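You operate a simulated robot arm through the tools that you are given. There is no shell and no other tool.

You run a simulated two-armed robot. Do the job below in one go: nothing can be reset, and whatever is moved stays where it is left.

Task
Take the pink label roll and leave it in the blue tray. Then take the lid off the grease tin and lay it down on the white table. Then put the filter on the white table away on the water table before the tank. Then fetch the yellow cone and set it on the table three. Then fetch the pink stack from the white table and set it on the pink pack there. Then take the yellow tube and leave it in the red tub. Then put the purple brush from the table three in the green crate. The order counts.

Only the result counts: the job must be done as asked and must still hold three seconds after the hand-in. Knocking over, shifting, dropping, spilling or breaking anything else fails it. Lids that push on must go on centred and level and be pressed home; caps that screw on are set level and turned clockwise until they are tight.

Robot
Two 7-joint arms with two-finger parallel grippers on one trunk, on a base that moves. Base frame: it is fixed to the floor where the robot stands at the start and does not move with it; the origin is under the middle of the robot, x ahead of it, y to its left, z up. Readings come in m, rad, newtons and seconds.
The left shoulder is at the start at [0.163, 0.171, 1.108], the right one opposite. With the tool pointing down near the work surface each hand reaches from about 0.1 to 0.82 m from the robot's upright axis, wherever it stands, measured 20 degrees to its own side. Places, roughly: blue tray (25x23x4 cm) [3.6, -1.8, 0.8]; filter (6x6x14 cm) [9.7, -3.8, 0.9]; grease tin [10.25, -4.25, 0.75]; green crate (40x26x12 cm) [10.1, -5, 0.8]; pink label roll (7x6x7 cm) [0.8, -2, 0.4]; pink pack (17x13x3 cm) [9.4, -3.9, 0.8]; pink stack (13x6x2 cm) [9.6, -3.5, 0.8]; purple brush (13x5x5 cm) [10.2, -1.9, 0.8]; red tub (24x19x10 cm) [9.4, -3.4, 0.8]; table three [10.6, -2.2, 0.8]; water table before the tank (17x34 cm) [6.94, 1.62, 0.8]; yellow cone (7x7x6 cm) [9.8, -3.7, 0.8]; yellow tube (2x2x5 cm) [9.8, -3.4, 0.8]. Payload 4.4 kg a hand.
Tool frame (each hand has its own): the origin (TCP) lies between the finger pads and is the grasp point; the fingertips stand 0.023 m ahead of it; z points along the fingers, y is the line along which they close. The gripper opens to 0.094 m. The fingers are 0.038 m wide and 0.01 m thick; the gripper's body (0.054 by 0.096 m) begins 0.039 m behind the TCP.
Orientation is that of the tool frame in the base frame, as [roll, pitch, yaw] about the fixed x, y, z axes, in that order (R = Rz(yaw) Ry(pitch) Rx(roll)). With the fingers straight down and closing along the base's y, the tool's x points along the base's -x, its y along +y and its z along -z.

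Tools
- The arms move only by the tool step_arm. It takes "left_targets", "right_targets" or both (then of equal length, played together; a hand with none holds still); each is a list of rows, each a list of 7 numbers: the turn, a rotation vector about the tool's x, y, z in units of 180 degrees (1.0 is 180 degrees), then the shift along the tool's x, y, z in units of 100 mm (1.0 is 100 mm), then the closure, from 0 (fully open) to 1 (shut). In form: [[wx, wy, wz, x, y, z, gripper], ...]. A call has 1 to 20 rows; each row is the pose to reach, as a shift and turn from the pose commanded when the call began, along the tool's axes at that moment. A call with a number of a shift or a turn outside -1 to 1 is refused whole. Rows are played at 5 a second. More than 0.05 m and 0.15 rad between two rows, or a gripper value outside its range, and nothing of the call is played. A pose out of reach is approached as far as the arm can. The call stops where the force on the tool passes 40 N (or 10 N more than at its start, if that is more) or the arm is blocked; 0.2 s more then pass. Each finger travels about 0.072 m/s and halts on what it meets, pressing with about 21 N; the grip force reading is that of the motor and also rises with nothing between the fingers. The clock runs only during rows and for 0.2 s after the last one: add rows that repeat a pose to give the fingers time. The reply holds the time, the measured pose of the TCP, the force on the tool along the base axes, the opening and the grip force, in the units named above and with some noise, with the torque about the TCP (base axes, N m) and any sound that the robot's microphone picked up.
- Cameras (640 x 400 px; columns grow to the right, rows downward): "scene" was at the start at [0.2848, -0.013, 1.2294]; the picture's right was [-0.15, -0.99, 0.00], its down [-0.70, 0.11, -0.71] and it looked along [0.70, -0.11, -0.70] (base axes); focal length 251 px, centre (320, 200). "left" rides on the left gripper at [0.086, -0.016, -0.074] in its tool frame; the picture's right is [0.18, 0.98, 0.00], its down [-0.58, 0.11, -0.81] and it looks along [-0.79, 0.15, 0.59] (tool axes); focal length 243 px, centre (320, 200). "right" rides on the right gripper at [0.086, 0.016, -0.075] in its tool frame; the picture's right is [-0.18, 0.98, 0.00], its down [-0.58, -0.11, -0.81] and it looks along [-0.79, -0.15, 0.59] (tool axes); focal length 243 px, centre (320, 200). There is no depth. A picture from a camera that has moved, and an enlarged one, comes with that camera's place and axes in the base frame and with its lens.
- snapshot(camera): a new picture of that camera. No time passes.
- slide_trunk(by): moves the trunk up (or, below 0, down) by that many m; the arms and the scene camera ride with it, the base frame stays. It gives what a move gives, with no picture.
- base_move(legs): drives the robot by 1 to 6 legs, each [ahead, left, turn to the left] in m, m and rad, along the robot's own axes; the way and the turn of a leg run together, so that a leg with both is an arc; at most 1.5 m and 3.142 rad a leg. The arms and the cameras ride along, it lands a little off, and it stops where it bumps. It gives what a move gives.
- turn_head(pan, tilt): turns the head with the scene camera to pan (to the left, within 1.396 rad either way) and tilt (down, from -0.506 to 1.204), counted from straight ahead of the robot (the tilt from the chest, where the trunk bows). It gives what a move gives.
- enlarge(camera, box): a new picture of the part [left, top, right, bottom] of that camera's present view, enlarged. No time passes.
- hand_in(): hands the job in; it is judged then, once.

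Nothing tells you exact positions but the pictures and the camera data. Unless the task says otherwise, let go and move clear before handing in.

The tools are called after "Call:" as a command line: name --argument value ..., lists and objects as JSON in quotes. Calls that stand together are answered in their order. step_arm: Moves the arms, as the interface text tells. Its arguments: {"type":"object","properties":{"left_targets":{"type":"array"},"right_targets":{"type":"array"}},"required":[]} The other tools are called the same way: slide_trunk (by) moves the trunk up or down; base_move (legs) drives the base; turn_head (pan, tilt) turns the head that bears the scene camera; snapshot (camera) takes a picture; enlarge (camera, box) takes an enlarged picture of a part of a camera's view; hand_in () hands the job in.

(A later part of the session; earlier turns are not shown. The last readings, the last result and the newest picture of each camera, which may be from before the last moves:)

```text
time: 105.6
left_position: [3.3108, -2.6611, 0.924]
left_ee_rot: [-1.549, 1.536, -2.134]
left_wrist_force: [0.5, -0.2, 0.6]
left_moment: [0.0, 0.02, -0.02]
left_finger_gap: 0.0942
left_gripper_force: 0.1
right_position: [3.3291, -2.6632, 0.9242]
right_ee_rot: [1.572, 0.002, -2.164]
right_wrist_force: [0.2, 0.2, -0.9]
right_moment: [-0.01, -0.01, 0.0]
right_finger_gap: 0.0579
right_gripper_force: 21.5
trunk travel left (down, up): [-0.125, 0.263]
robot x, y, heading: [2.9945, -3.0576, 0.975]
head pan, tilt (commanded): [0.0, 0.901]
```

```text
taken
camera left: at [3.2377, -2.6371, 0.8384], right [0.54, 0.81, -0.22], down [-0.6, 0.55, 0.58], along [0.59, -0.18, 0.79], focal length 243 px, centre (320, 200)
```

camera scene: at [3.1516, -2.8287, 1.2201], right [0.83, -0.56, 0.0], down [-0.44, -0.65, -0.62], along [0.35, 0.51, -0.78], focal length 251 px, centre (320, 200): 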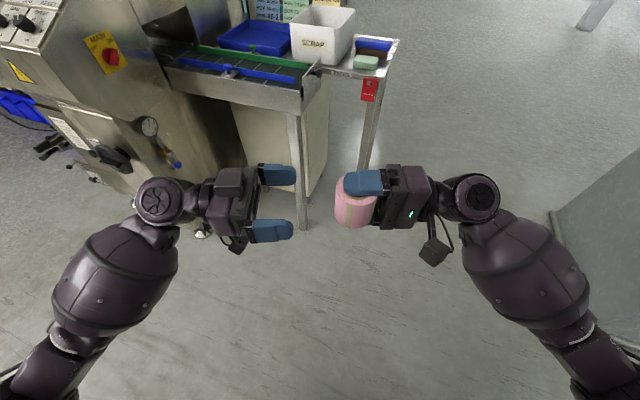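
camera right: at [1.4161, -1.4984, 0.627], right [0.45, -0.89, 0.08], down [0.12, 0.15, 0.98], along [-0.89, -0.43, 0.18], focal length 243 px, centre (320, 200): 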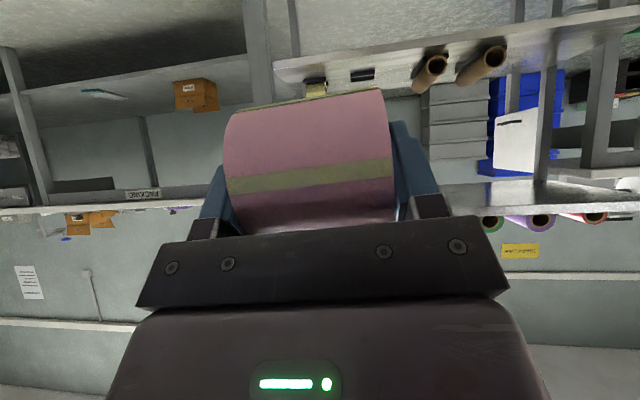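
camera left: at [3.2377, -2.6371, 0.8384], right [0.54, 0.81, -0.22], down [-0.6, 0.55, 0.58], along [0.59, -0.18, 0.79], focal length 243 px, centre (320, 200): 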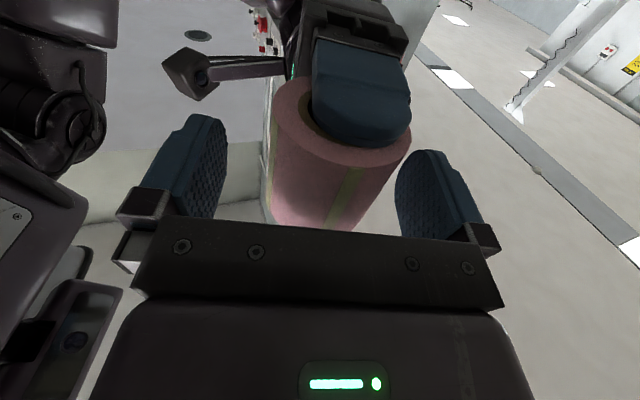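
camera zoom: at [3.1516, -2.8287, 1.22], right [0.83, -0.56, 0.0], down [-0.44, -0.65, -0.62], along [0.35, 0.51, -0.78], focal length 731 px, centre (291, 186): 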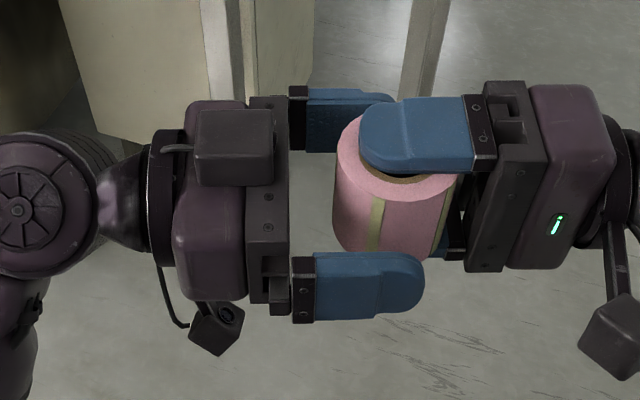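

The left fingers straddle the roll symmetrically. I go in 1 cm more and close the left gripper.

Call:
step_arm --left_targets '[[0, 0, 0, 0, -0.015, 0.12, 0], [0, 0, 0, 0, -0.015, 0.12, 0.15], [0, 0, 0, 0, -0.015, 0.12, 0.3], [0, 0, 0, 0, -0.015, 0.12, 0.6], [0, 0, 0, 0, -0.015, 0.12, 1], [0, 0, 0, 0, -0.015, 0.12, 1], [0, 0, 0, 0, -0.015, 0.12, 1]]'

Call:
enlarge --camera "scene" --box '[220, 140, 440, 270]'

```text
time: 107.2
left_position: [3.3207, -2.6684, 0.925]
left_ee_rot: [-1.548, 1.535, -2.128]
left_wrist_force: [11.5, 17.5, 0.0]
left_moment: [0.73, -0.44, 0.17]
left_finger_gap: 0.0604
left_gripper_force: 20.7
right_position: [3.3287, -2.6641, 0.9236]
right_ee_rot: [1.571, 0.0, -2.162]
right_wrist_force: [-11.7, -17.2, -0.5]
right_moment: [-0.74, 0.43, -0.08]
right_finger_gap: 0.0587
right_gripper_force: 20.8
trunk travel left (down, up): [-0.125, 0.263]
robot x, y, heading: [2.9953, -3.0581, 0.976]
head pan, tilt (commanded): [0.0, 0.901]
```

```text
2.91 times, centred on (330, 205) of scene
camera zoom: at [3.1516, -2.8287, 1.22], right [0.83, -0.56, 0.0], down [-0.44, -0.65, -0.62], along [0.35, 0.51, -0.78], focal length 731 px, centre (291, 186)
```

zoom: 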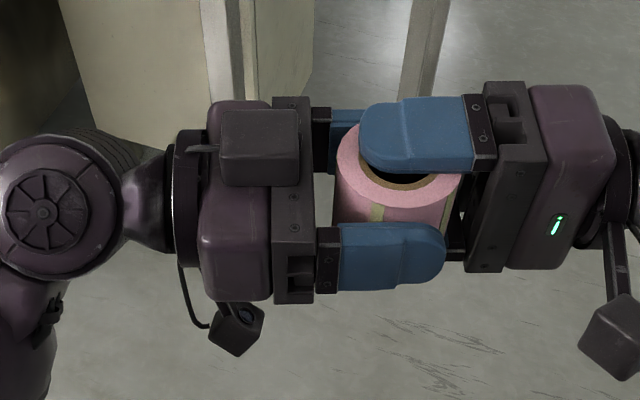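

The left gripper has closed on the roll (60 mm across). Now I open the right hand and pull it away to the right.

Call:
step_arm --right_targets '[[0, 0, 0, 0, 0, 0, 0.3], [0, 0, 0, 0, 0, 0, 0.0], [0, 0, 0, 0, 0, 0, 0.0], [0, 0, 0, 0, 0, 0, 0.0], [0, 0, 0, 0, 0, 0, 0.0]]' --left_targets '[[0, 0, 0, 0, 0, 0, 1], [0, 0, 0, 0, 0, 0, 1], [0, 0, 0, 0, 0, 0, 1], [0, 0, 0, 0, 0, 0, 1], [0, 0, 0, 0, 0, 0, 1]]'

Call:
enlarge --camera "scene" --box '[220, 140, 440, 270]'

```text
time: 108.4
left_position: [3.3205, -2.6688, 0.924]
left_ee_rot: [-1.547, 1.535, -2.131]
left_wrist_force: [-1.1, 0.2, -0.7]
left_moment: [0.02, 0.03, -0.01]
left_finger_gap: 0.06
left_gripper_force: 21.2
right_position: [3.3295, -2.6633, 0.9241]
right_ee_rot: [1.57, 0.002, -2.164]
right_wrist_force: [0.3, -0.3, 0.4]
right_moment: [-0.02, -0.04, 0.01]
right_finger_gap: 0.0942
right_gripper_force: 0.0
trunk travel left (down, up): [-0.125, 0.263]
robot x, y, heading: [2.9971, -3.0601, 0.974]
head pan, tilt (commanded): [0.0, 0.901]
```

```text
2.91 times, centred on (330, 205) of scene
camera zoom: at [3.1516, -2.8287, 1.22], right [0.83, -0.56, 0.0], down [-0.44, -0.65, -0.62], along [0.35, 0.51, -0.78], focal length 731 px, centre (291, 186)
```

zoom: 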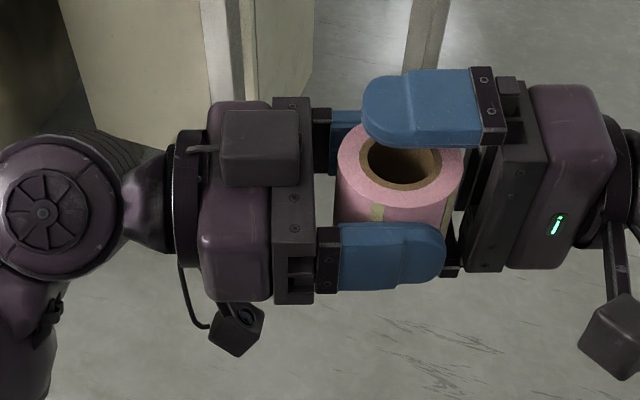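

The left hand holds the roll on its own. I withdraw the right hand and turn both hands back to pointing down.

Call:
step_arm --right_targets '[[0, 0, 0, 0, 0, -0.3, 0], [0, 0, 0, 0, 0, -0.6, 0], [0, 0, 0, 0, 0, -0.9, 0], [0, 0, 0, 0, 0, -1.0, 0]]'

Call:
step_arm --right_targets '[[0, 0, 0, 0, 0, -0.3, 0], [0, 0, 0, 0, 0, -0.6, 0], [0, 0, 0, 0, 0, -0.9, 0], [0, 0, 0, 0, 0, -1.0, 0]]'

Call:
step_arm --right_targets '[[0.042, 0, 0, 0, 0, 0, 0], [0.084, 0, 0, 0, 0, 0, 0], [0.126, 0, 0, 0, 0, 0, 0], [0.168, 0, 0, 0, 0, 0, 0], [0.21, 0, 0, 0, 0, 0, 0], [0.252, 0, 0, 0, 0, 0, 0], [0.294, 0, 0, 0, 0, 0, 0], [0.336, 0, 0, 0, 0, 0, 0], [0.378, 0, 0, 0, 0, 0, 0], [0.42, 0, 0, 0, 0, 0, 0], [0.46, 0, 0, 0, 0, 0, 0], [0.5, 0, 0, 0, 0, 0, 0], [0.5, 0, 0, 0, 0, 0, 0]]'

Call:
step_arm --left_targets '[[-0.0257, 0.0257, -0.0257, 0, 0, 0, 1], [-0.0513, 0.0513, -0.0513, 0, 0, 0, 1], [-0.077, 0.077, -0.077, 0, 0, 0, 1], [-0.1026, 0.1026, -0.1026, 0, 0, 0, 1], [-0.1283, 0.1283, -0.1283, 0, 0, 0, 1], [-0.154, 0.154, -0.154, 0, 0, 0, 1], [-0.1796, 0.1796, -0.1796, 0, 0, 0, 1], [-0.2053, 0.2053, -0.2053, 0, 0, 0, 1], [-0.2309, 0.2309, -0.2309, 0, 0, 0, 1], [-0.2566, 0.2566, -0.2566, 0, 0, 0, 1], [-0.2823, 0.2823, -0.2823, 0, 0, 0, 1], [-0.3079, 0.3079, -0.3079, 0, 0, 0, 1], [-0.3336, 0.3336, -0.3336, 0, 0, 0, 1], [-0.3592, 0.3592, -0.3592, 0, 0, 0, 1], [-0.3849, 0.3849, -0.3849, 0, 0, 0, 1], [-0.3849, 0.3849, -0.3849, 0, 0, 0, 1]]'

Call:
snapshot --camera "scene"

Call:
snapshot --camera "left"

```text
time: 109.4
left_position: [3.3203, -2.668, 0.926]
left_ee_rot: [-1.548, 1.537, -2.131]
left_wrist_force: [-0.5, 0.6, 0.7]
left_moment: [0.0, -0.03, 0.03]
left_finger_gap: 0.0599
left_gripper_force: 20.5
right_position: [3.4146, -2.718, 0.924]
right_ee_rot: [1.571, 0.002, -2.165]
right_wrist_force: [-0.1, 0.1, -0.9]
right_moment: [0.01, -0.01, -0.03]
right_finger_gap: 0.094
right_gripper_force: 0.1
trunk travel left (down, up): [-0.125, 0.263]
robot x, y, heading: [2.9926, -3.0567, 0.977]
head pan, tilt (commanded): [0.0, 0.901]
```

```text
time: 110.4
left_position: [3.3195, -2.6691, 0.9251]
left_ee_rot: [-1.546, 1.534, -2.13]
left_wrist_force: [0.2, -0.5, -0.1]
left_moment: [0.03, 0.0, -0.02]
left_finger_gap: 0.0599
left_gripper_force: 20.6
right_position: [3.4966, -2.7729, 0.9222]
right_ee_rot: [1.57, 0.003, -2.163]
right_wrist_force: [1.1, -0.6, 0.0]
right_moment: [-0.01, 0.01, -0.02]
right_finger_gap: 0.0941
right_gripper_force: 0.0
trunk travel left (down, up): [-0.125, 0.263]
robot x, y, heading: [2.9958, -3.0582, 0.976]
head pan, tilt (commanded): [0.0, 0.901]
```

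```text
time: 113.2
left_position: [3.3191, -2.6689, 0.9252]
left_ee_rot: [-1.546, 1.536, -2.129]
left_wrist_force: [1.1, 0.3, -0.1]
left_moment: [-0.01, 0.01, -0.04]
left_finger_gap: 0.0597
left_gripper_force: 21.3
right_position: [3.4962, -2.7733, 0.9256]
right_ee_rot: [-3.138, 0.002, -2.163]
right_wrist_force: [0.5, -0.3, 0.2]
right_moment: [-0.01, -0.01, 0.03]
right_finger_gap: 0.0942
right_gripper_force: 0.2
trunk travel left (down, up): [-0.125, 0.263]
robot x, y, heading: [2.991, -3.0611, 0.978]
head pan, tilt (commanded): [0.0, 0.901]
```

```text
time: 116.6
left_position: [3.3198, -2.6701, 0.9257]
left_ee_rot: [-3.141, -0.037, -2.152]
left_wrist_force: [-0.1, -0.2, -0.3]
left_moment: [0.0, -0.03, 0.0]
left_finger_gap: 0.0596
left_gripper_force: 20.4
right_position: [3.4957, -2.7742, 0.9255]
right_ee_rot: [3.142, -0.001, -2.164]
right_wrist_force: [0.5, 0.2, -0.2]
right_moment: [-0.01, 0.01, 0.0]
right_finger_gap: 0.0939
right_gripper_force: 0.1
trunk travel left (down, up): [-0.125, 0.263]
robot x, y, heading: [2.9939, -3.0596, 0.974]
head pan, tilt (commanded): [0.0, 0.901]
```

```text
taken
camera scene: at [3.1516, -2.8287, 1.22], right [0.83, -0.56, 0.0], down [-0.44, -0.65, -0.62], along [0.35, 0.51, -0.78], focal length 251 px, centre (320, 200)
```

scene: 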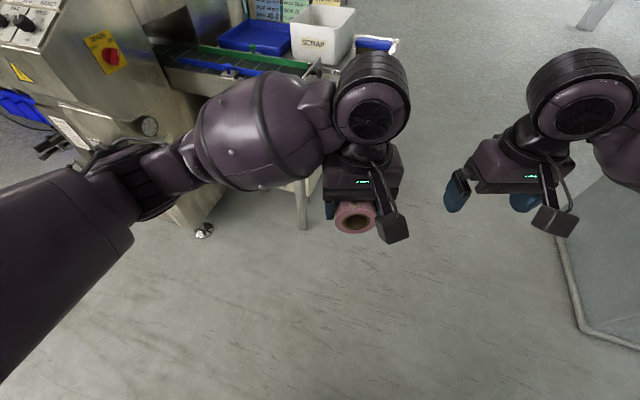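

```text
taken
camera left: at [3.2876, -2.7492, 1.0021], right [-0.92, 0.39, 0.01], down [0.24, 0.57, 0.79], along [0.3, 0.73, -0.62], focal length 243 px, centre (320, 200)
```

left: 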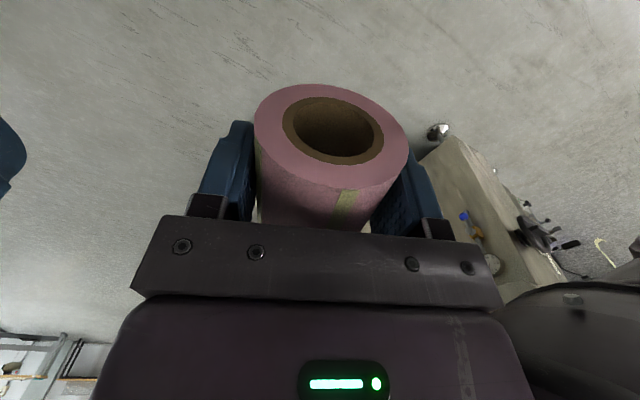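

The roll is now in the left hand, axis pointing forward. I raise it a little and drive to a spot in front of the conveyor, facing the tray squarely.

Call:
step_arm --left_targets '[[0, 0, 0, 0, 0, -0.3, 1], [0, 0, 0, 0, 0, -0.6, 1], [0, 0, 0, 0, 0, -0.6, 1]]'

Call:
base_move --legs '[[0, 0, -0.33], [0, 0.39, 0], [0.3, 0, 0]]'

Call:
turn_head --pan 0.2 --tilt 0.75

Call:
snapshot --camera "scene"

```text
time: 117.4
left_position: [3.322, -2.6673, 0.985]
left_ee_rot: [-3.141, -0.036, -2.154]
left_wrist_force: [0.1, 0.7, -0.7]
left_moment: [0.01, 0.03, -0.01]
left_finger_gap: 0.0601
left_gripper_force: 20.8
right_position: [3.4965, -2.7732, 0.9242]
right_ee_rot: [-3.141, 0.0, -2.165]
right_wrist_force: [0.2, 0.1, -0.1]
right_moment: [0.03, 0.0, 0.01]
right_finger_gap: 0.0939
right_gripper_force: 0.1
trunk travel left (down, up): [-0.125, 0.263]
robot x, y, heading: [2.9912, -3.0617, 0.972]
head pan, tilt (commanded): [0.0, 0.901]
```

```text
time: 123.9
left_position: [3.4437, -2.3094, 0.9836]
left_ee_rot: [-3.141, -0.035, -2.482]
left_wrist_force: [-0.1, 0.3, -0.9]
left_moment: [0.02, 0.0, -0.03]
left_finger_gap: 0.0598
left_gripper_force: 21.2
right_position: [3.5751, -2.4678, 0.9252]
right_ee_rot: [-3.142, 0.001, -2.494]
right_wrist_force: [-0.2, -0.6, 0.9]
right_moment: [0.03, -0.02, 0.02]
right_finger_gap: 0.0942
right_gripper_force: 0.1
trunk travel left (down, up): [-0.125, 0.263]
robot x, y, heading: [3.0041, -2.5768, 0.639]
head pan, tilt (commanded): [0.0, 0.901]
```

```text
time: 124.7
left_position: [3.4436, -2.31, 0.9842]
left_ee_rot: [3.14, -0.035, -2.483]
left_wrist_force: [0.4, -1.2, -1.3]
left_moment: [-0.02, 0.02, -0.02]
left_finger_gap: 0.0594
left_gripper_force: 21.0
right_position: [3.5754, -2.4672, 0.9242]
right_ee_rot: [-3.141, 0.001, -2.494]
right_wrist_force: [-0.1, 0.3, -0.3]
right_moment: [0.04, -0.01, 0.02]
right_finger_gap: 0.0936
right_gripper_force: 0.0
trunk travel left (down, up): [-0.125, 0.263]
robot x, y, heading: [3.0078, -2.5746, 0.641]
head pan, tilt (commanded): [0.201, 0.75]
```

```text
taken
camera scene: at [3.2255, -2.3904, 1.2319], right [0.75, -0.66, 0.0], down [-0.45, -0.51, -0.73], along [0.49, 0.55, -0.68], focal length 251 px, centre (320, 200)
```

scene: 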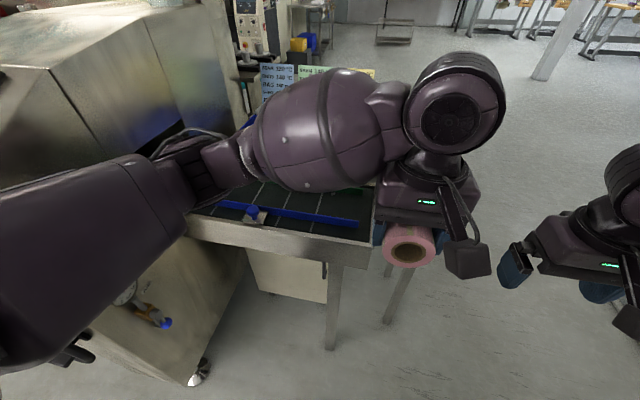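

The tray centre is now 0.97 m ahead and 0.31 m left of my axis. I creep 0.17 m closer, then extend the left arm over the conveyor at a safe height.

Call:
base_move --legs '[[0.17, 0, 0]]'

Call:
step_arm --left_targets '[[0, 0, 0, 0, 0.3, 0, 1], [0, 0, 0, 0, 0.6, 0, 1], [0, 0, 0, 0, 0.9, 0, 1], [0, 0, 0, 0, 1.0, 0, 1]]'

Call:
step_arm --left_targets '[[0, 0, 0, 0, 0.3, 0, 1], [0, 0, 0, 0, 0.6, 0, 1], [0, 0, 0, 0, 0.9, 0, 1], [0, 0, 0, 0, 1.0, 0, 1]]'

Call:
snapshot --camera "scene"

Call:
snapshot --camera "left"

```text
time: 126.1
left_position: [3.5805, -2.2066, 0.9843]
left_ee_rot: [-3.139, -0.035, -2.483]
left_wrist_force: [0.0, -0.3, -1.3]
left_moment: [-0.02, 0.03, 0.0]
left_finger_gap: 0.0598
left_gripper_force: 20.8
right_position: [3.7116, -2.3637, 0.9245]
right_ee_rot: [-3.142, -0.001, -2.494]
right_wrist_force: [0.8, 0.1, -0.1]
right_moment: [-0.01, 0.05, -0.02]
right_finger_gap: 0.0942
right_gripper_force: 0.0
trunk travel left (down, up): [-0.125, 0.263]
robot x, y, heading: [3.143, -2.4699, 0.643]
head pan, tilt (commanded): [0.201, 0.75]
```

```text
time: 127.1
left_position: [3.5238, -2.1322, 0.981]
left_ee_rot: [3.14, -0.04, -2.49]
left_wrist_force: [0.1, 0.0, -1.5]
left_moment: [0.0, -0.01, -0.05]
left_finger_gap: 0.0598
left_gripper_force: 20.6
right_position: [3.7163, -2.3679, 0.9205]
right_ee_rot: [3.138, -0.005, -2.498]
right_wrist_force: [0.4, -0.3, 0.0]
right_moment: [0.0, 0.01, 0.0]
right_finger_gap: 0.094
right_gripper_force: 0.0
trunk travel left (down, up): [-0.125, 0.263]
robot x, y, heading: [3.1444, -2.4681, 0.647]
head pan, tilt (commanded): [0.201, 0.75]
```

```text
time: 128.3
left_position: [3.5252, -2.1282, 0.987]
left_ee_rot: [-3.121, -0.043, -2.677]
left_wrist_force: [0.7, 0.7, -1.2]
left_moment: [-0.02, -0.02, -0.02]
left_finger_gap: 0.0598
left_gripper_force: 21.3
right_position: [3.7239, -2.4606, 0.9303]
right_ee_rot: [3.135, 0.012, -2.646]
right_wrist_force: [1.0, -0.3, -0.1]
right_moment: [0.02, -0.01, 0.01]
right_finger_gap: 0.094
right_gripper_force: 0.2
trunk travel left (down, up): [-0.125, 0.263]
robot x, y, heading: [3.1439, -2.4771, 0.492]
head pan, tilt (commanded): [0.201, 0.75]
stopped in row 4 (left hand): the arm was blocked; the commanded pose is now the measured one
```

```text
taken
camera scene: at [3.3901, -2.3352, 1.2354], right [0.64, -0.77, -0.01], down [-0.53, -0.43, -0.73], along [0.56, 0.47, -0.68], focal length 251 px, centre (320, 200)
```

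scene: 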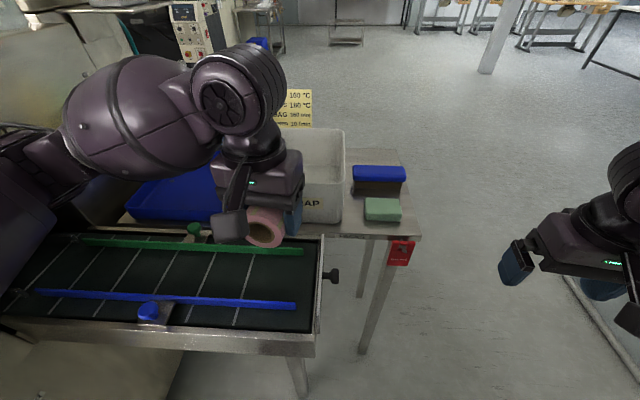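

```text
taken
camera left: at [3.4578, -2.1792, 1.0661], right [-0.61, 0.8, -0.01], down [0.49, 0.39, 0.78], along [0.62, 0.47, -0.63], focal length 243 px, centre (320, 200)
```

left: 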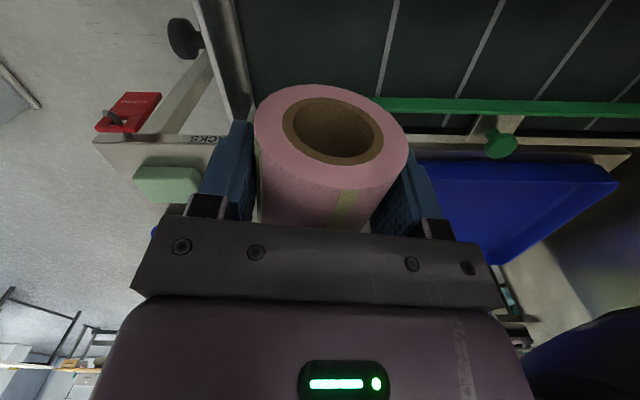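

My left elbow met the machine's end and the robot was turned slightly; the tray and everything else look untouched. I'll move right and back off to relieve it, and instead extend the arm straight in free space before driving in.

Call:
base_move --legs '[[0, -0.12, 0], [-0.35, 0, 0], [0, 0, 0.15]]'

Call:
turn_head --pan 0.3 --tilt 0.7

Call:
snapshot --camera "scene"

```text
time: 132.6
left_position: [3.2085, -2.3348, 0.9817]
left_ee_rot: [-3.12, -0.047, -2.506]
left_wrist_force: [1.4, 0.7, -1.2]
left_moment: [0.0, -0.04, -0.01]
left_finger_gap: 0.0595
left_gripper_force: 21.1
right_position: [3.46, -2.637, 0.9261]
right_ee_rot: [3.14, 0.0, -2.487]
right_wrist_force: [-0.1, 0.3, -0.5]
right_moment: [-0.03, -0.01, -0.02]
right_finger_gap: 0.0942
right_gripper_force: 0.0
trunk travel left (down, up): [-0.125, 0.263]
robot x, y, heading: [2.8957, -2.7467, 0.648]
head pan, tilt (commanded): [0.201, 0.75]
```

```text
time: 133.2
left_position: [3.2091, -2.3354, 0.9802]
left_ee_rot: [-3.12, -0.048, -2.506]
left_wrist_force: [-0.9, -0.3, -1.3]
left_moment: [-0.02, 0.0, 0.02]
left_finger_gap: 0.0598
left_gripper_force: 21.2
right_position: [3.4602, -2.6384, 0.925]
right_ee_rot: [-3.141, 0.001, -2.488]
right_wrist_force: [-1.1, 0.0, -0.4]
right_moment: [-0.03, -0.02, 0.03]
right_finger_gap: 0.094
right_gripper_force: 0.0
trunk travel left (down, up): [-0.125, 0.263]
robot x, y, heading: [2.8925, -2.7496, 0.648]
head pan, tilt (commanded): [0.3, 0.7]
```

```text
taken
camera scene: at [3.105, -2.5569, 1.2362], right [0.81, -0.58, 0.0], down [-0.37, -0.52, -0.76], along [0.44, 0.62, -0.64], focal length 251 px, centre (320, 200)
```

scene: 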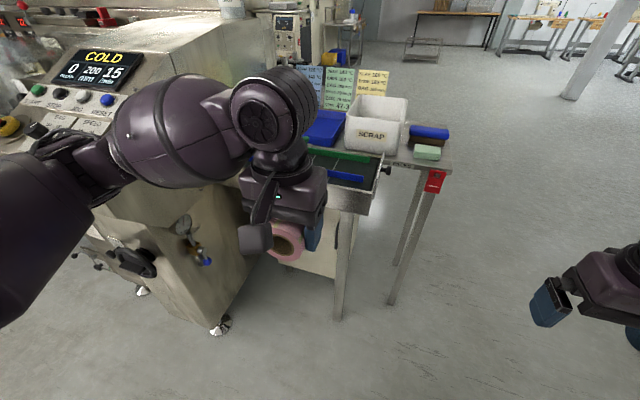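

I'm free of the machine. I move a bit further away and stretch the left arm forward so the elbow stays narrow.

Call:
base_move --legs '[[-0.15, -0.15, 0]]'

Call:
step_arm --left_targets '[[0, 0, 0, -0.3, 0, 0, 1], [0, 0, 0, -0.6, 0, 0, 1], [0, 0, 0, -0.9, 0, 0, 1], [0, 0, 0, -1.0, 0, 0, 1]]'

Call:
step_arm --left_targets '[[0, 0, 0, -0.3, 0.2, 0, 1], [0, 0, 0, -0.6, 0.4, 0, 1], [0, 0, 0, -0.9, 0.6, 0, 1], [0, 0, 0, -1.0, 0.8, 0, 1]]'

Call:
step_arm --left_targets '[[0, 0, 0, -0.2, 0.3, 0, 1], [0, 0, 0, -0.43, 0.6, 0, 1], [0, 0, 0, -0.43, 0.8, 0, 1], [0, 0, 0, -0.43, 0.8, 0, 1]]'

Call:
turn_head --pan 0.5 --tilt 0.6

Call:
snapshot --camera "scene"

```text
time: 135.2
left_position: [3.186, -2.544, 0.9813]
left_ee_rot: [-3.121, -0.046, -2.504]
left_wrist_force: [0.4, 0.1, -1.3]
left_moment: [0.02, -0.02, -0.01]
left_finger_gap: 0.0596
left_gripper_force: 20.7
right_position: [3.4347, -2.846, 0.9249]
right_ee_rot: [-3.14, 0.001, -2.487]
right_wrist_force: [-0.3, 0.2, -0.6]
right_moment: [0.01, 0.01, 0.01]
right_finger_gap: 0.0941
right_gripper_force: 0.0
trunk travel left (down, up): [-0.125, 0.263]
robot x, y, heading: [2.8669, -2.9555, 0.654]
head pan, tilt (commanded): [0.3, 0.7]
```

```text
time: 136.2
left_position: [3.2653, -2.4852, 0.9783]
left_ee_rot: [-3.12, -0.047, -2.508]
left_wrist_force: [-0.2, 0.0, -1.0]
left_moment: [0.01, 0.03, -0.01]
left_finger_gap: 0.0598
left_gripper_force: 21.1
right_position: [3.4355, -2.8456, 0.9245]
right_ee_rot: [-3.141, 0.002, -2.485]
right_wrist_force: [-0.4, 0.3, -0.2]
right_moment: [0.03, -0.04, 0.02]
right_finger_gap: 0.0939
right_gripper_force: 0.0
trunk travel left (down, up): [-0.125, 0.263]
robot x, y, heading: [2.869, -2.9567, 0.656]
head pan, tilt (commanded): [0.3, 0.7]
```

```text
time: 137.2
left_position: [3.2986, -2.3627, 0.9704]
left_ee_rot: [-3.122, -0.047, -2.505]
left_wrist_force: [0.4, 0.0, -0.7]
left_moment: [-0.04, 0.01, 0.0]
left_finger_gap: 0.0597
left_gripper_force: 21.3
right_position: [3.4358, -2.8451, 0.924]
right_ee_rot: [3.141, 0.001, -2.487]
right_wrist_force: [-0.2, 0.3, 0.1]
right_moment: [-0.02, -0.02, 0.0]
right_finger_gap: 0.0939
right_gripper_force: 0.1
trunk travel left (down, up): [-0.125, 0.263]
robot x, y, heading: [2.8686, -2.956, 0.649]
head pan, tilt (commanded): [0.3, 0.7]
```

```text
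time: 138.2
left_position: [3.2851, -2.2718, 0.9663]
left_ee_rot: [-3.121, -0.047, -2.508]
left_wrist_force: [0.5, -0.5, -0.9]
left_moment: [0.02, -0.01, 0.03]
left_finger_gap: 0.0597
left_gripper_force: 20.8
right_position: [3.4344, -2.8452, 0.9235]
right_ee_rot: [-3.141, 0.003, -2.487]
right_wrist_force: [-0.9, -0.4, -0.4]
right_moment: [0.03, 0.0, 0.02]
right_finger_gap: 0.0938
right_gripper_force: 0.2
trunk travel left (down, up): [-0.125, 0.263]
robot x, y, heading: [2.8723, -2.9544, 0.646]
head pan, tilt (commanded): [0.3, 0.7]
```

```text
time: 138.9
left_position: [3.2846, -2.2725, 0.9654]
left_ee_rot: [-3.121, -0.047, -2.507]
left_wrist_force: [0.3, 0.3, -1.7]
left_moment: [-0.01, -0.01, 0.01]
left_finger_gap: 0.0597
left_gripper_force: 21.1
right_position: [3.4354, -2.8451, 0.9243]
right_ee_rot: [3.141, 0.001, -2.488]
right_wrist_force: [0.6, 0.9, -0.4]
right_moment: [0.02, 0.02, 0.01]
right_finger_gap: 0.0942
right_gripper_force: 0.1
trunk travel left (down, up): [-0.125, 0.263]
robot x, y, heading: [2.8674, -2.9571, 0.652]
head pan, tilt (commanded): [0.499, 0.6]
```

```text
taken
camera scene: at [3.0674, -2.7534, 1.2448], right [0.91, -0.41, 0.0], down [-0.23, -0.52, -0.82], along [0.34, 0.75, -0.57], focal length 251 px, centre (320, 200)
```

scene: 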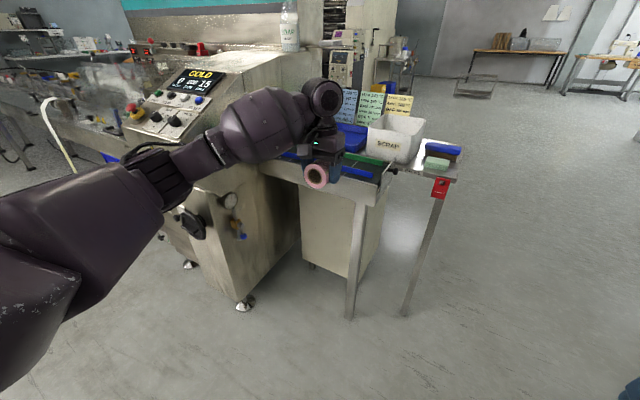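

The left arm is nearly straight with the roll at z≈0.97. I shift left first, then drive forward in two steps so the hand passes over the conveyor to the tray.

Call:
base_move --legs '[[0, 0.2, 0], [0.35, 0, 0]]'

Call:
snapshot --camera "scene"

Call:
snapshot --camera "left"

```text
time: 142.5
left_position: [3.2608, -2.0333, 0.9702]
left_ee_rot: [3.136, -0.054, -2.487]
left_wrist_force: [0.7, 0.5, -1.1]
left_moment: [0.01, 0.01, -0.05]
left_finger_gap: 0.0598
left_gripper_force: 20.8
right_position: [3.4359, -2.5978, 0.9374]
right_ee_rot: [3.127, 0.034, -2.464]
right_wrist_force: [0.5, 0.0, 0.1]
right_moment: [0.0, 0.01, 0.02]
right_finger_gap: 0.0941
right_gripper_force: 0.0
trunk travel left (down, up): [-0.125, 0.263]
robot x, y, heading: [2.8771, -2.704, 0.676]
head pan, tilt (commanded): [0.499, 0.6]
stopped in leg 2: the robot was blocked; the commanded pose is now the measured one
```

```text
taken
camera scene: at [3.0612, -2.5233, 1.2541], right [0.92, -0.39, 0.0], down [-0.21, -0.5, -0.84], along [0.32, 0.78, -0.54], focal length 251 px, centre (320, 200)
```

scene: 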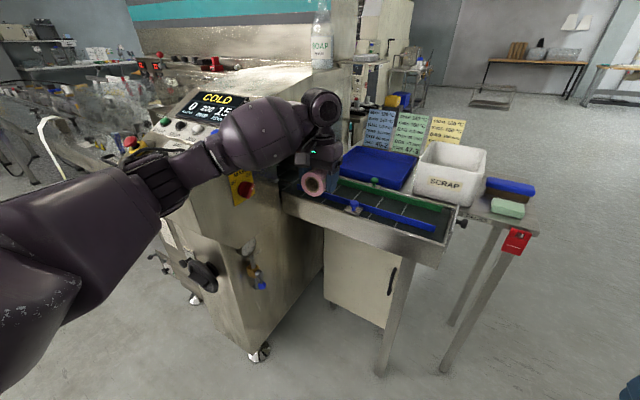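

```text
taken
camera left: at [3.2065, -2.097, 1.0504], right [-0.74, 0.67, 0.02], down [0.43, 0.46, 0.77], along [0.51, 0.58, -0.63], focal length 243 px, centre (320, 200)
```

left: 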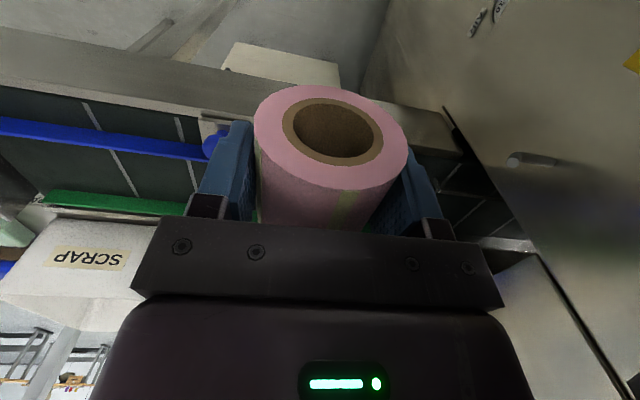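

The forearm still brushed the machine's control-panel end. I'll move right, turn left about 18° so the arm crosses the conveyor diagonally well away from the machine, and re-measure.

Call:
base_move --legs '[[0, -0.32, 0], [-0.05, 0, 0], [0, 0, 0.28]]'

Call:
turn_head --pan 0.2 --tilt 0.65

Call:
snapshot --camera "scene"

```text
time: 143.4
left_position: [3.262, -2.0303, 0.9728]
left_ee_rot: [3.131, -0.047, -2.478]
left_wrist_force: [0.8, 0.0, -0.8]
left_moment: [-0.03, 0.0, 0.03]
left_finger_gap: 0.0595
left_gripper_force: 21.0
right_position: [3.44, -2.5998, 0.932]
right_ee_rot: [3.128, 0.02, -2.461]
right_wrist_force: [-0.2, 0.2, -1.1]
right_moment: [0.01, 0.0, -0.01]
right_finger_gap: 0.094
right_gripper_force: 0.0
trunk travel left (down, up): [-0.125, 0.263]
robot x, y, heading: [2.8793, -2.7067, 0.681]
head pan, tilt (commanded): [0.499, 0.6]
stopped in leg 1: the robot was blocked; the commanded pose is now the measured one
```

```text
time: 144.2
left_position: [3.2605, -2.0302, 0.9726]
left_ee_rot: [3.134, -0.049, -2.479]
left_wrist_force: [1.0, -0.6, -1.4]
left_moment: [0.0, 0.0, 0.0]
left_finger_gap: 0.0597
left_gripper_force: 21.3
right_position: [3.4381, -2.5984, 0.9335]
right_ee_rot: [3.128, 0.025, -2.461]
right_wrist_force: [-0.1, -0.6, -0.2]
right_moment: [-0.03, -0.02, -0.02]
right_finger_gap: 0.0942
right_gripper_force: 0.0
trunk travel left (down, up): [-0.125, 0.263]
robot x, y, heading: [2.8807, -2.7069, 0.679]
head pan, tilt (commanded): [0.201, 0.649]
```

```text
taken
camera scene: at [3.0862, -2.5384, 1.2474], right [0.77, -0.64, -0.01], down [-0.38, -0.45, -0.81], along [0.51, 0.63, -0.59], focal length 251 px, centre (320, 200)
```

scene: 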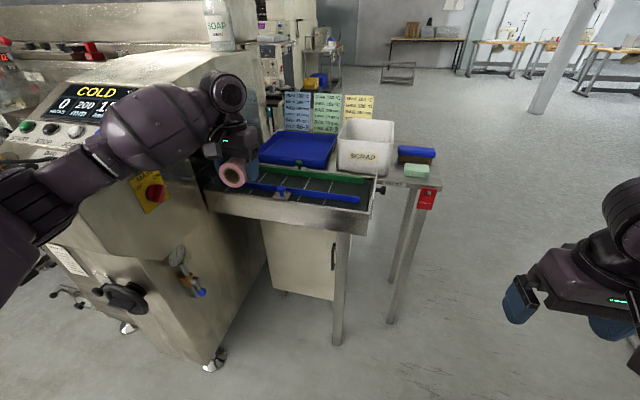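

Sideways motion was blocked while the arm still leans on the machine, so I back straight away first.

Call:
base_move --legs '[[-0.12, 0, 0]]'

Call:
snapshot --camera "scene"

```text
time: 145.4
left_position: [3.1775, -2.0858, 0.9483]
left_ee_rot: [-3.135, -0.075, -2.482]
left_wrist_force: [0.1, 0.1, -0.6]
left_moment: [0.03, -0.03, 0.0]
left_finger_gap: 0.0598
left_gripper_force: 21.2
right_position: [3.3531, -2.6551, 0.9234]
right_ee_rot: [-3.141, 0.002, -2.463]
right_wrist_force: [0.2, -0.3, 0.4]
right_moment: [0.0, -0.01, 0.0]
right_finger_gap: 0.094
right_gripper_force: 0.0
trunk travel left (down, up): [-0.125, 0.263]
robot x, y, heading: [2.79, -2.7787, 0.676]
head pan, tilt (commanded): [0.201, 0.649]
```

```text
taken
camera scene: at [3.0046, -2.5864, 1.2402], right [0.77, -0.64, 0.0], down [-0.39, -0.46, -0.8], along [0.51, 0.61, -0.6], focal length 251 px, centre (320, 200)
```

scene: 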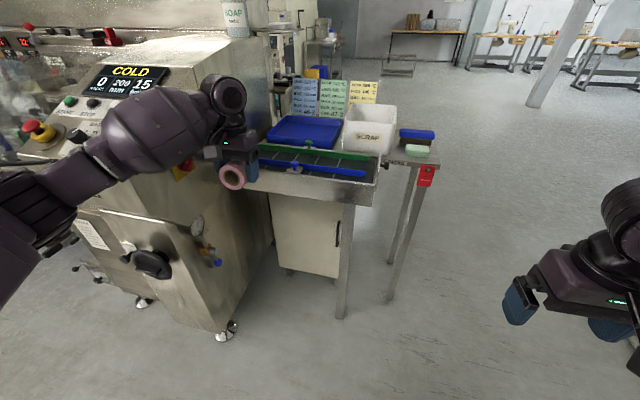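

Free and level again. Now I shift right and turn left 16°, then fix the left hand's small tilt.

Call:
base_move --legs '[[0, -0.36, 0], [0, 0, 0.28]]'

Call:
step_arm --left_targets '[[0, -0.024, 0, 0, 0, -0.2, 1], [0, -0.024, 0, 0, 0, -0.4, 1], [0, -0.024, 0, 0, 0, -0.4, 1]]'

Call:
turn_head --pan 0.1 --tilt 0.65

Call:
snapshot --camera "scene"

```text
time: 150.0
left_position: [3.1929, -2.2832, 0.9487]
left_ee_rot: [-3.134, -0.077, -2.205]
left_wrist_force: [0.7, 0.1, 0.2]
left_moment: [0.0, -0.02, 0.0]
left_finger_gap: 0.0595
left_gripper_force: 20.6
right_position: [3.5168, -2.7811, 0.9248]
right_ee_rot: [-3.141, 0.001, -2.189]
right_wrist_force: [-0.2, 0.1, -0.4]
right_moment: [0.03, 0.01, 0.01]
right_finger_gap: 0.0939
right_gripper_force: 0.1
trunk travel left (down, up): [-0.125, 0.263]
robot x, y, heading: [3.0088, -3.0542, 0.951]
head pan, tilt (commanded): [0.201, 0.649]
```

```text
time: 150.8
left_position: [3.1932, -2.2792, 0.988]
left_ee_rot: [-3.135, -0.003, -2.207]
left_wrist_force: [-0.7, 0.3, -2.0]
left_moment: [-0.02, 0.0, 0.01]
left_finger_gap: 0.0597
left_gripper_force: 21.1
right_position: [3.5165, -2.7812, 0.9245]
right_ee_rot: [-3.14, 0.002, -2.188]
right_wrist_force: [-1.0, 0.6, 0.4]
right_moment: [-0.01, 0.02, 0.0]
right_finger_gap: 0.0939
right_gripper_force: 0.0
trunk travel left (down, up): [-0.125, 0.263]
robot x, y, heading: [3.0084, -3.0563, 0.951]
head pan, tilt (commanded): [0.201, 0.649]
```

```text
time: 151.5
left_position: [3.1929, -2.2802, 0.9898]
left_ee_rot: [-3.135, -0.002, -2.206]
left_wrist_force: [0.1, 0.2, -0.8]
left_moment: [0.0, 0.0, 0.02]
left_finger_gap: 0.06
left_gripper_force: 21.1
right_position: [3.5154, -2.7813, 0.9249]
right_ee_rot: [3.14, 0.002, -2.188]
right_wrist_force: [-0.3, -0.5, -0.1]
right_moment: [0.0, -0.02, -0.01]
right_finger_gap: 0.094
right_gripper_force: 0.0
trunk travel left (down, up): [-0.125, 0.263]
robot x, y, heading: [3.0077, -3.0558, 0.948]
head pan, tilt (commanded): [0.099, 0.649]
```

```text
taken
camera scene: at [3.17, -2.8143, 1.2405], right [0.87, -0.5, 0.0], down [-0.3, -0.52, -0.8], along [0.4, 0.69, -0.6], focal length 251 px, centre (320, 200)
```

scene: 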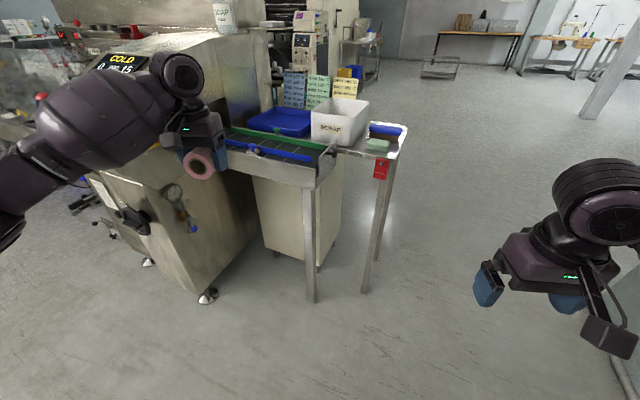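

The tray drop point is 0.64 m ahead and 4 cm right of the left hand. I drive the first 0.4 m and check clearances.

Call:
base_move --legs '[[0.4, -0.04, 0]]'

Call:
snapshot --camera "scene"

Call:
snapshot --camera "left"

```text
time: 154.0
left_position: [3.4658, -1.9791, 0.9891]
left_ee_rot: [-3.135, -0.001, -2.211]
left_wrist_force: [-0.1, 0.6, -2.1]
left_moment: [-0.03, 0.03, -0.03]
left_finger_gap: 0.0596
left_gripper_force: 21.0
right_position: [3.7862, -2.4821, 0.9241]
right_ee_rot: [-3.14, 0.002, -2.194]
right_wrist_force: [0.3, 0.3, 0.2]
right_moment: [0.03, 0.02, -0.02]
right_finger_gap: 0.0939
right_gripper_force: 0.0
trunk travel left (down, up): [-0.125, 0.263]
robot x, y, heading: [3.2769, -2.7549, 0.942]
head pan, tilt (commanded): [0.099, 0.649]
```

```text
taken
camera scene: at [3.4386, -2.5119, 1.2405], right [0.86, -0.5, 0.0], down [-0.3, -0.52, -0.8], along [0.4, 0.69, -0.6], focal length 251 px, centre (320, 200)
```

scene: 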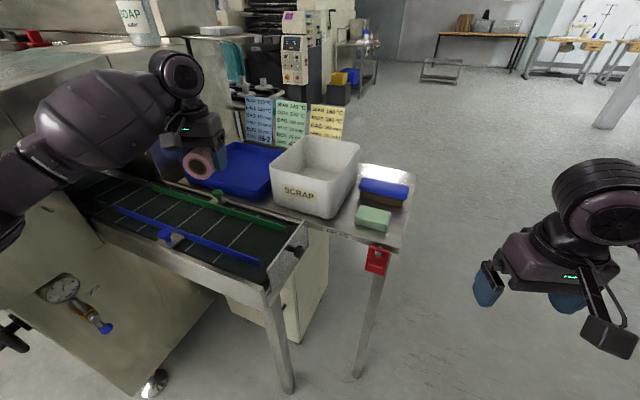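

```text
taken
camera left: at [3.4261, -2.0572, 1.0631], right [-0.9, 0.44, -0.01], down [0.26, 0.54, 0.8], along [0.36, 0.72, -0.59], focal length 243 px, centre (320, 200)
```

left: 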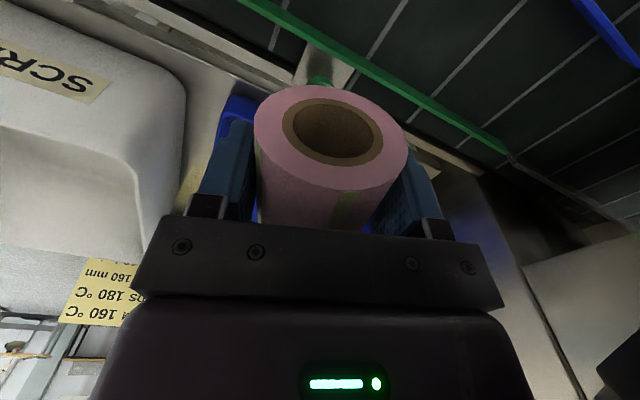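

Call:
enlarge --camera "scene" --box '[140, 90, 380, 240]'

```text
2.67 times, centred on (260, 165) of scene
camera zoom: at [3.4386, -2.5119, 1.2405], right [0.86, -0.5, 0.0], down [-0.3, -0.52, -0.8], along [0.4, 0.69, -0.6], focal length 670 px, centre (480, 293)
```

zoom: 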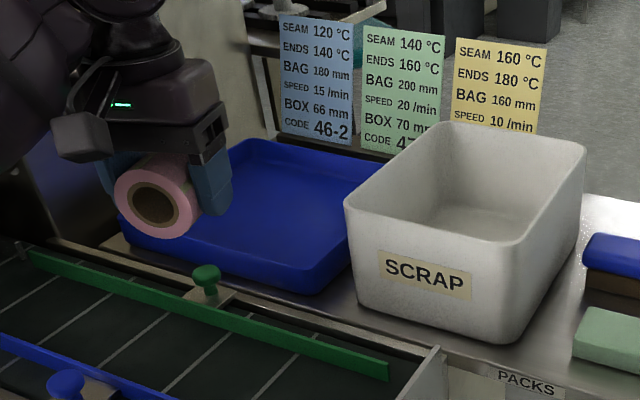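

The tray rim measurement agrees (front rim n≈1.70). I drive the remaining 0.22 m.

Call:
base_move --legs '[[0.225, 0.015, 0]]'

Call:
enlarge --camera "scene" --box '[80, 60, 380, 260]'

Call:
snapshot --camera "left"

```text
time: 155.7
left_position: [3.5883, -1.7869, 0.9892]
left_ee_rot: [-3.137, -0.001, -2.218]
left_wrist_force: [0.5, 0.0, -1.1]
left_moment: [-0.04, 0.04, -0.02]
left_finger_gap: 0.0599
left_gripper_force: 21.0
right_position: [3.9063, -2.292, 0.9245]
right_ee_rot: [3.141, 0.002, -2.2]
right_wrist_force: [0.1, 1.2, -0.1]
right_moment: [0.0, 0.02, 0.01]
right_finger_gap: 0.0943
right_gripper_force: 0.1
trunk travel left (down, up): [-0.125, 0.263]
robot x, y, heading: [3.3984, -2.5589, 0.94]
head pan, tilt (commanded): [0.099, 0.649]
```

```text
2.00 times, centred on (230, 160) of scene
camera zoom: at [3.5595, -2.3212, 1.2405], right [0.86, -0.51, 0.0], down [-0.31, -0.52, -0.8], along [0.4, 0.69, -0.6], focal length 503 px, centre (500, 280)
```

zoom: 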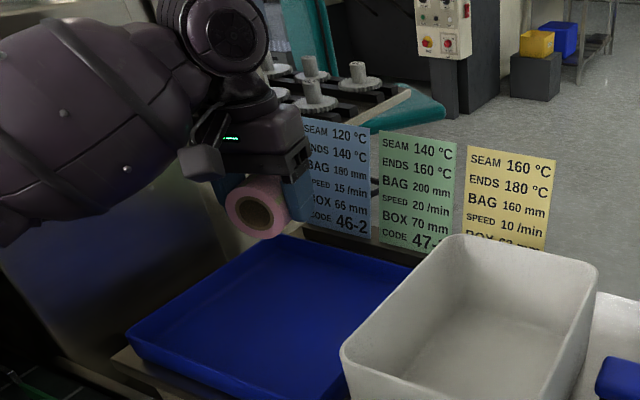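

```text
taken
camera left: at [3.5489, -1.8664, 1.0634], right [-0.9, 0.44, -0.01], down [0.26, 0.53, 0.81], along [0.36, 0.72, -0.59], focal length 243 px, centre (320, 200)
```

left: 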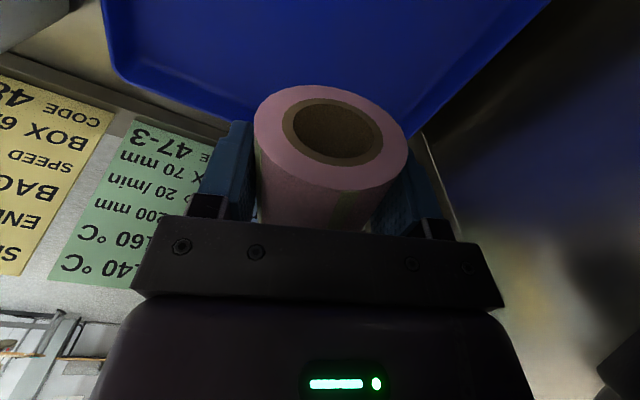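

The TCP is over the tray's interior (n≈1.80, s≈3.58 within 1.69–1.93 × 3.42–3.66). I lower the roll.

Call:
step_arm --left_targets '[[0, 0, 0, 0, 0, 0.25, 1], [0, 0, 0, 0, 0, 0.5, 1], [0, 0, 0, 0, 0, 0.75, 1], [0, 0, 0, 0, 0, 1.0, 1], [0, 0, 0, 0, 0, 1.0, 1]]'

Call:
enlarge --camera "scene" --box '[80, 60, 380, 260]'

Call:
snapshot --camera "left"

```text
time: 156.9
left_position: [3.5904, -1.7875, 0.8903]
left_ee_rot: [-3.136, 0.0, -2.218]
left_wrist_force: [-0.3, -0.6, -0.9]
left_moment: [0.04, 0.0, 0.0]
left_finger_gap: 0.0597
left_gripper_force: 21.2
right_position: [3.906, -2.2919, 0.9251]
right_ee_rot: [-3.141, 0.005, -2.2]
right_wrist_force: [-0.1, 0.9, -0.3]
right_moment: [-0.01, 0.01, 0.02]
right_finger_gap: 0.0942
right_gripper_force: 0.0
trunk travel left (down, up): [-0.125, 0.263]
robot x, y, heading: [3.3968, -2.5618, 0.936]
head pan, tilt (commanded): [0.099, 0.649]
```

```text
2.00 times, centred on (230, 160) of scene
camera zoom: at [3.5591, -2.3216, 1.2408], right [0.86, -0.51, 0.0], down [-0.31, -0.52, -0.8], along [0.4, 0.69, -0.6], focal length 503 px, centre (500, 280)
```

zoom: 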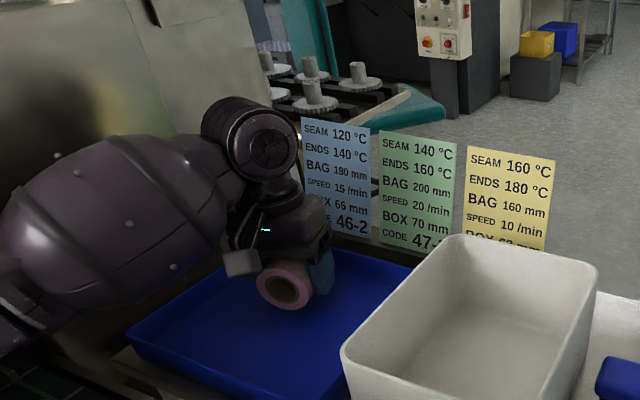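

```text
taken
camera left: at [3.5506, -1.8671, 0.9651], right [-0.9, 0.44, -0.01], down [0.26, 0.53, 0.81], along [0.36, 0.72, -0.59], focal length 243 px, centre (320, 200)
```

left: 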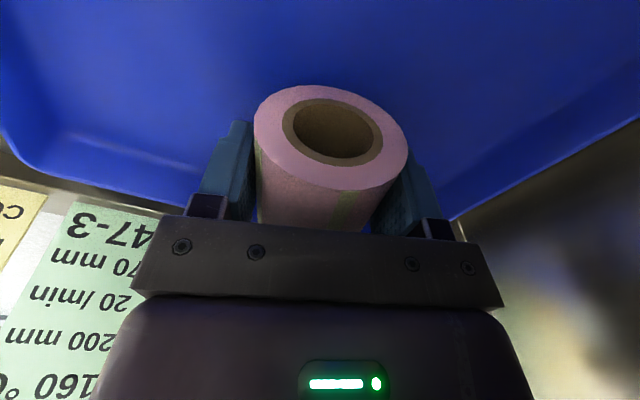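

The roll hovers over the tray floor. I lower the last 5 cm slowly, watching for contact.

Call:
step_arm --left_targets '[[0, 0, 0, 0, 0, 0.1, 1], [0, 0, 0, 0, 0, 0.2, 1], [0, 0, 0, 0, 0, 0.3, 1], [0, 0, 0, 0, 0, 0.4, 1], [0, 0, 0, 0, 0, 0.45, 1], [0, 0, 0, 0, 0, 0.45, 1]]'

Call:
enlarge --camera "scene" --box '[80, 60, 380, 260]'

```text
time: 157.7
left_position: [3.5904, -1.786, 0.8726]
left_ee_rot: [-3.133, 0.018, -2.215]
left_wrist_force: [-1.0, -2.0, 20.7]
left_moment: [0.23, 0.13, -0.06]
left_finger_gap: 0.0597
left_gripper_force: 21.5
right_position: [3.9059, -2.293, 0.9259]
right_ee_rot: [-3.141, 0.006, -2.201]
right_wrist_force: [-0.1, 0.0, -0.5]
right_moment: [0.0, -0.01, 0.01]
right_finger_gap: 0.0941
right_gripper_force: 0.0
trunk travel left (down, up): [-0.125, 0.263]
robot x, y, heading: [3.3965, -2.5616, 0.942]
head pan, tilt (commanded): [0.099, 0.649]
stopped in row 3 (left hand): the force on the tool passed its limit at 46 N (the readings are from after the stop); the commanded pose is now the measured one
```

```text
2.00 times, centred on (230, 160) of scene
camera zoom: at [3.5585, -2.3235, 1.2414], right [0.86, -0.51, 0.0], down [-0.31, -0.52, -0.8], along [0.4, 0.69, -0.6], focal length 503 px, centre (500, 280)
```

zoom: 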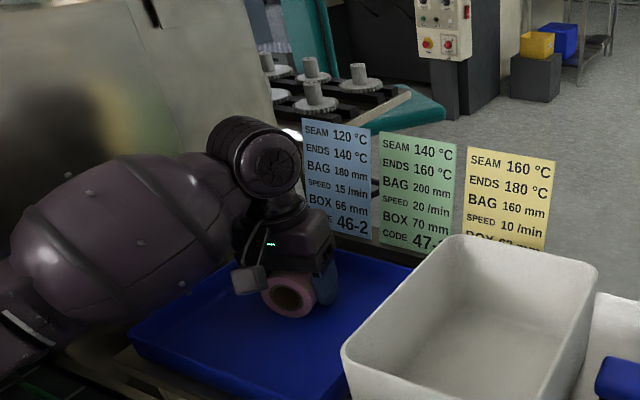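

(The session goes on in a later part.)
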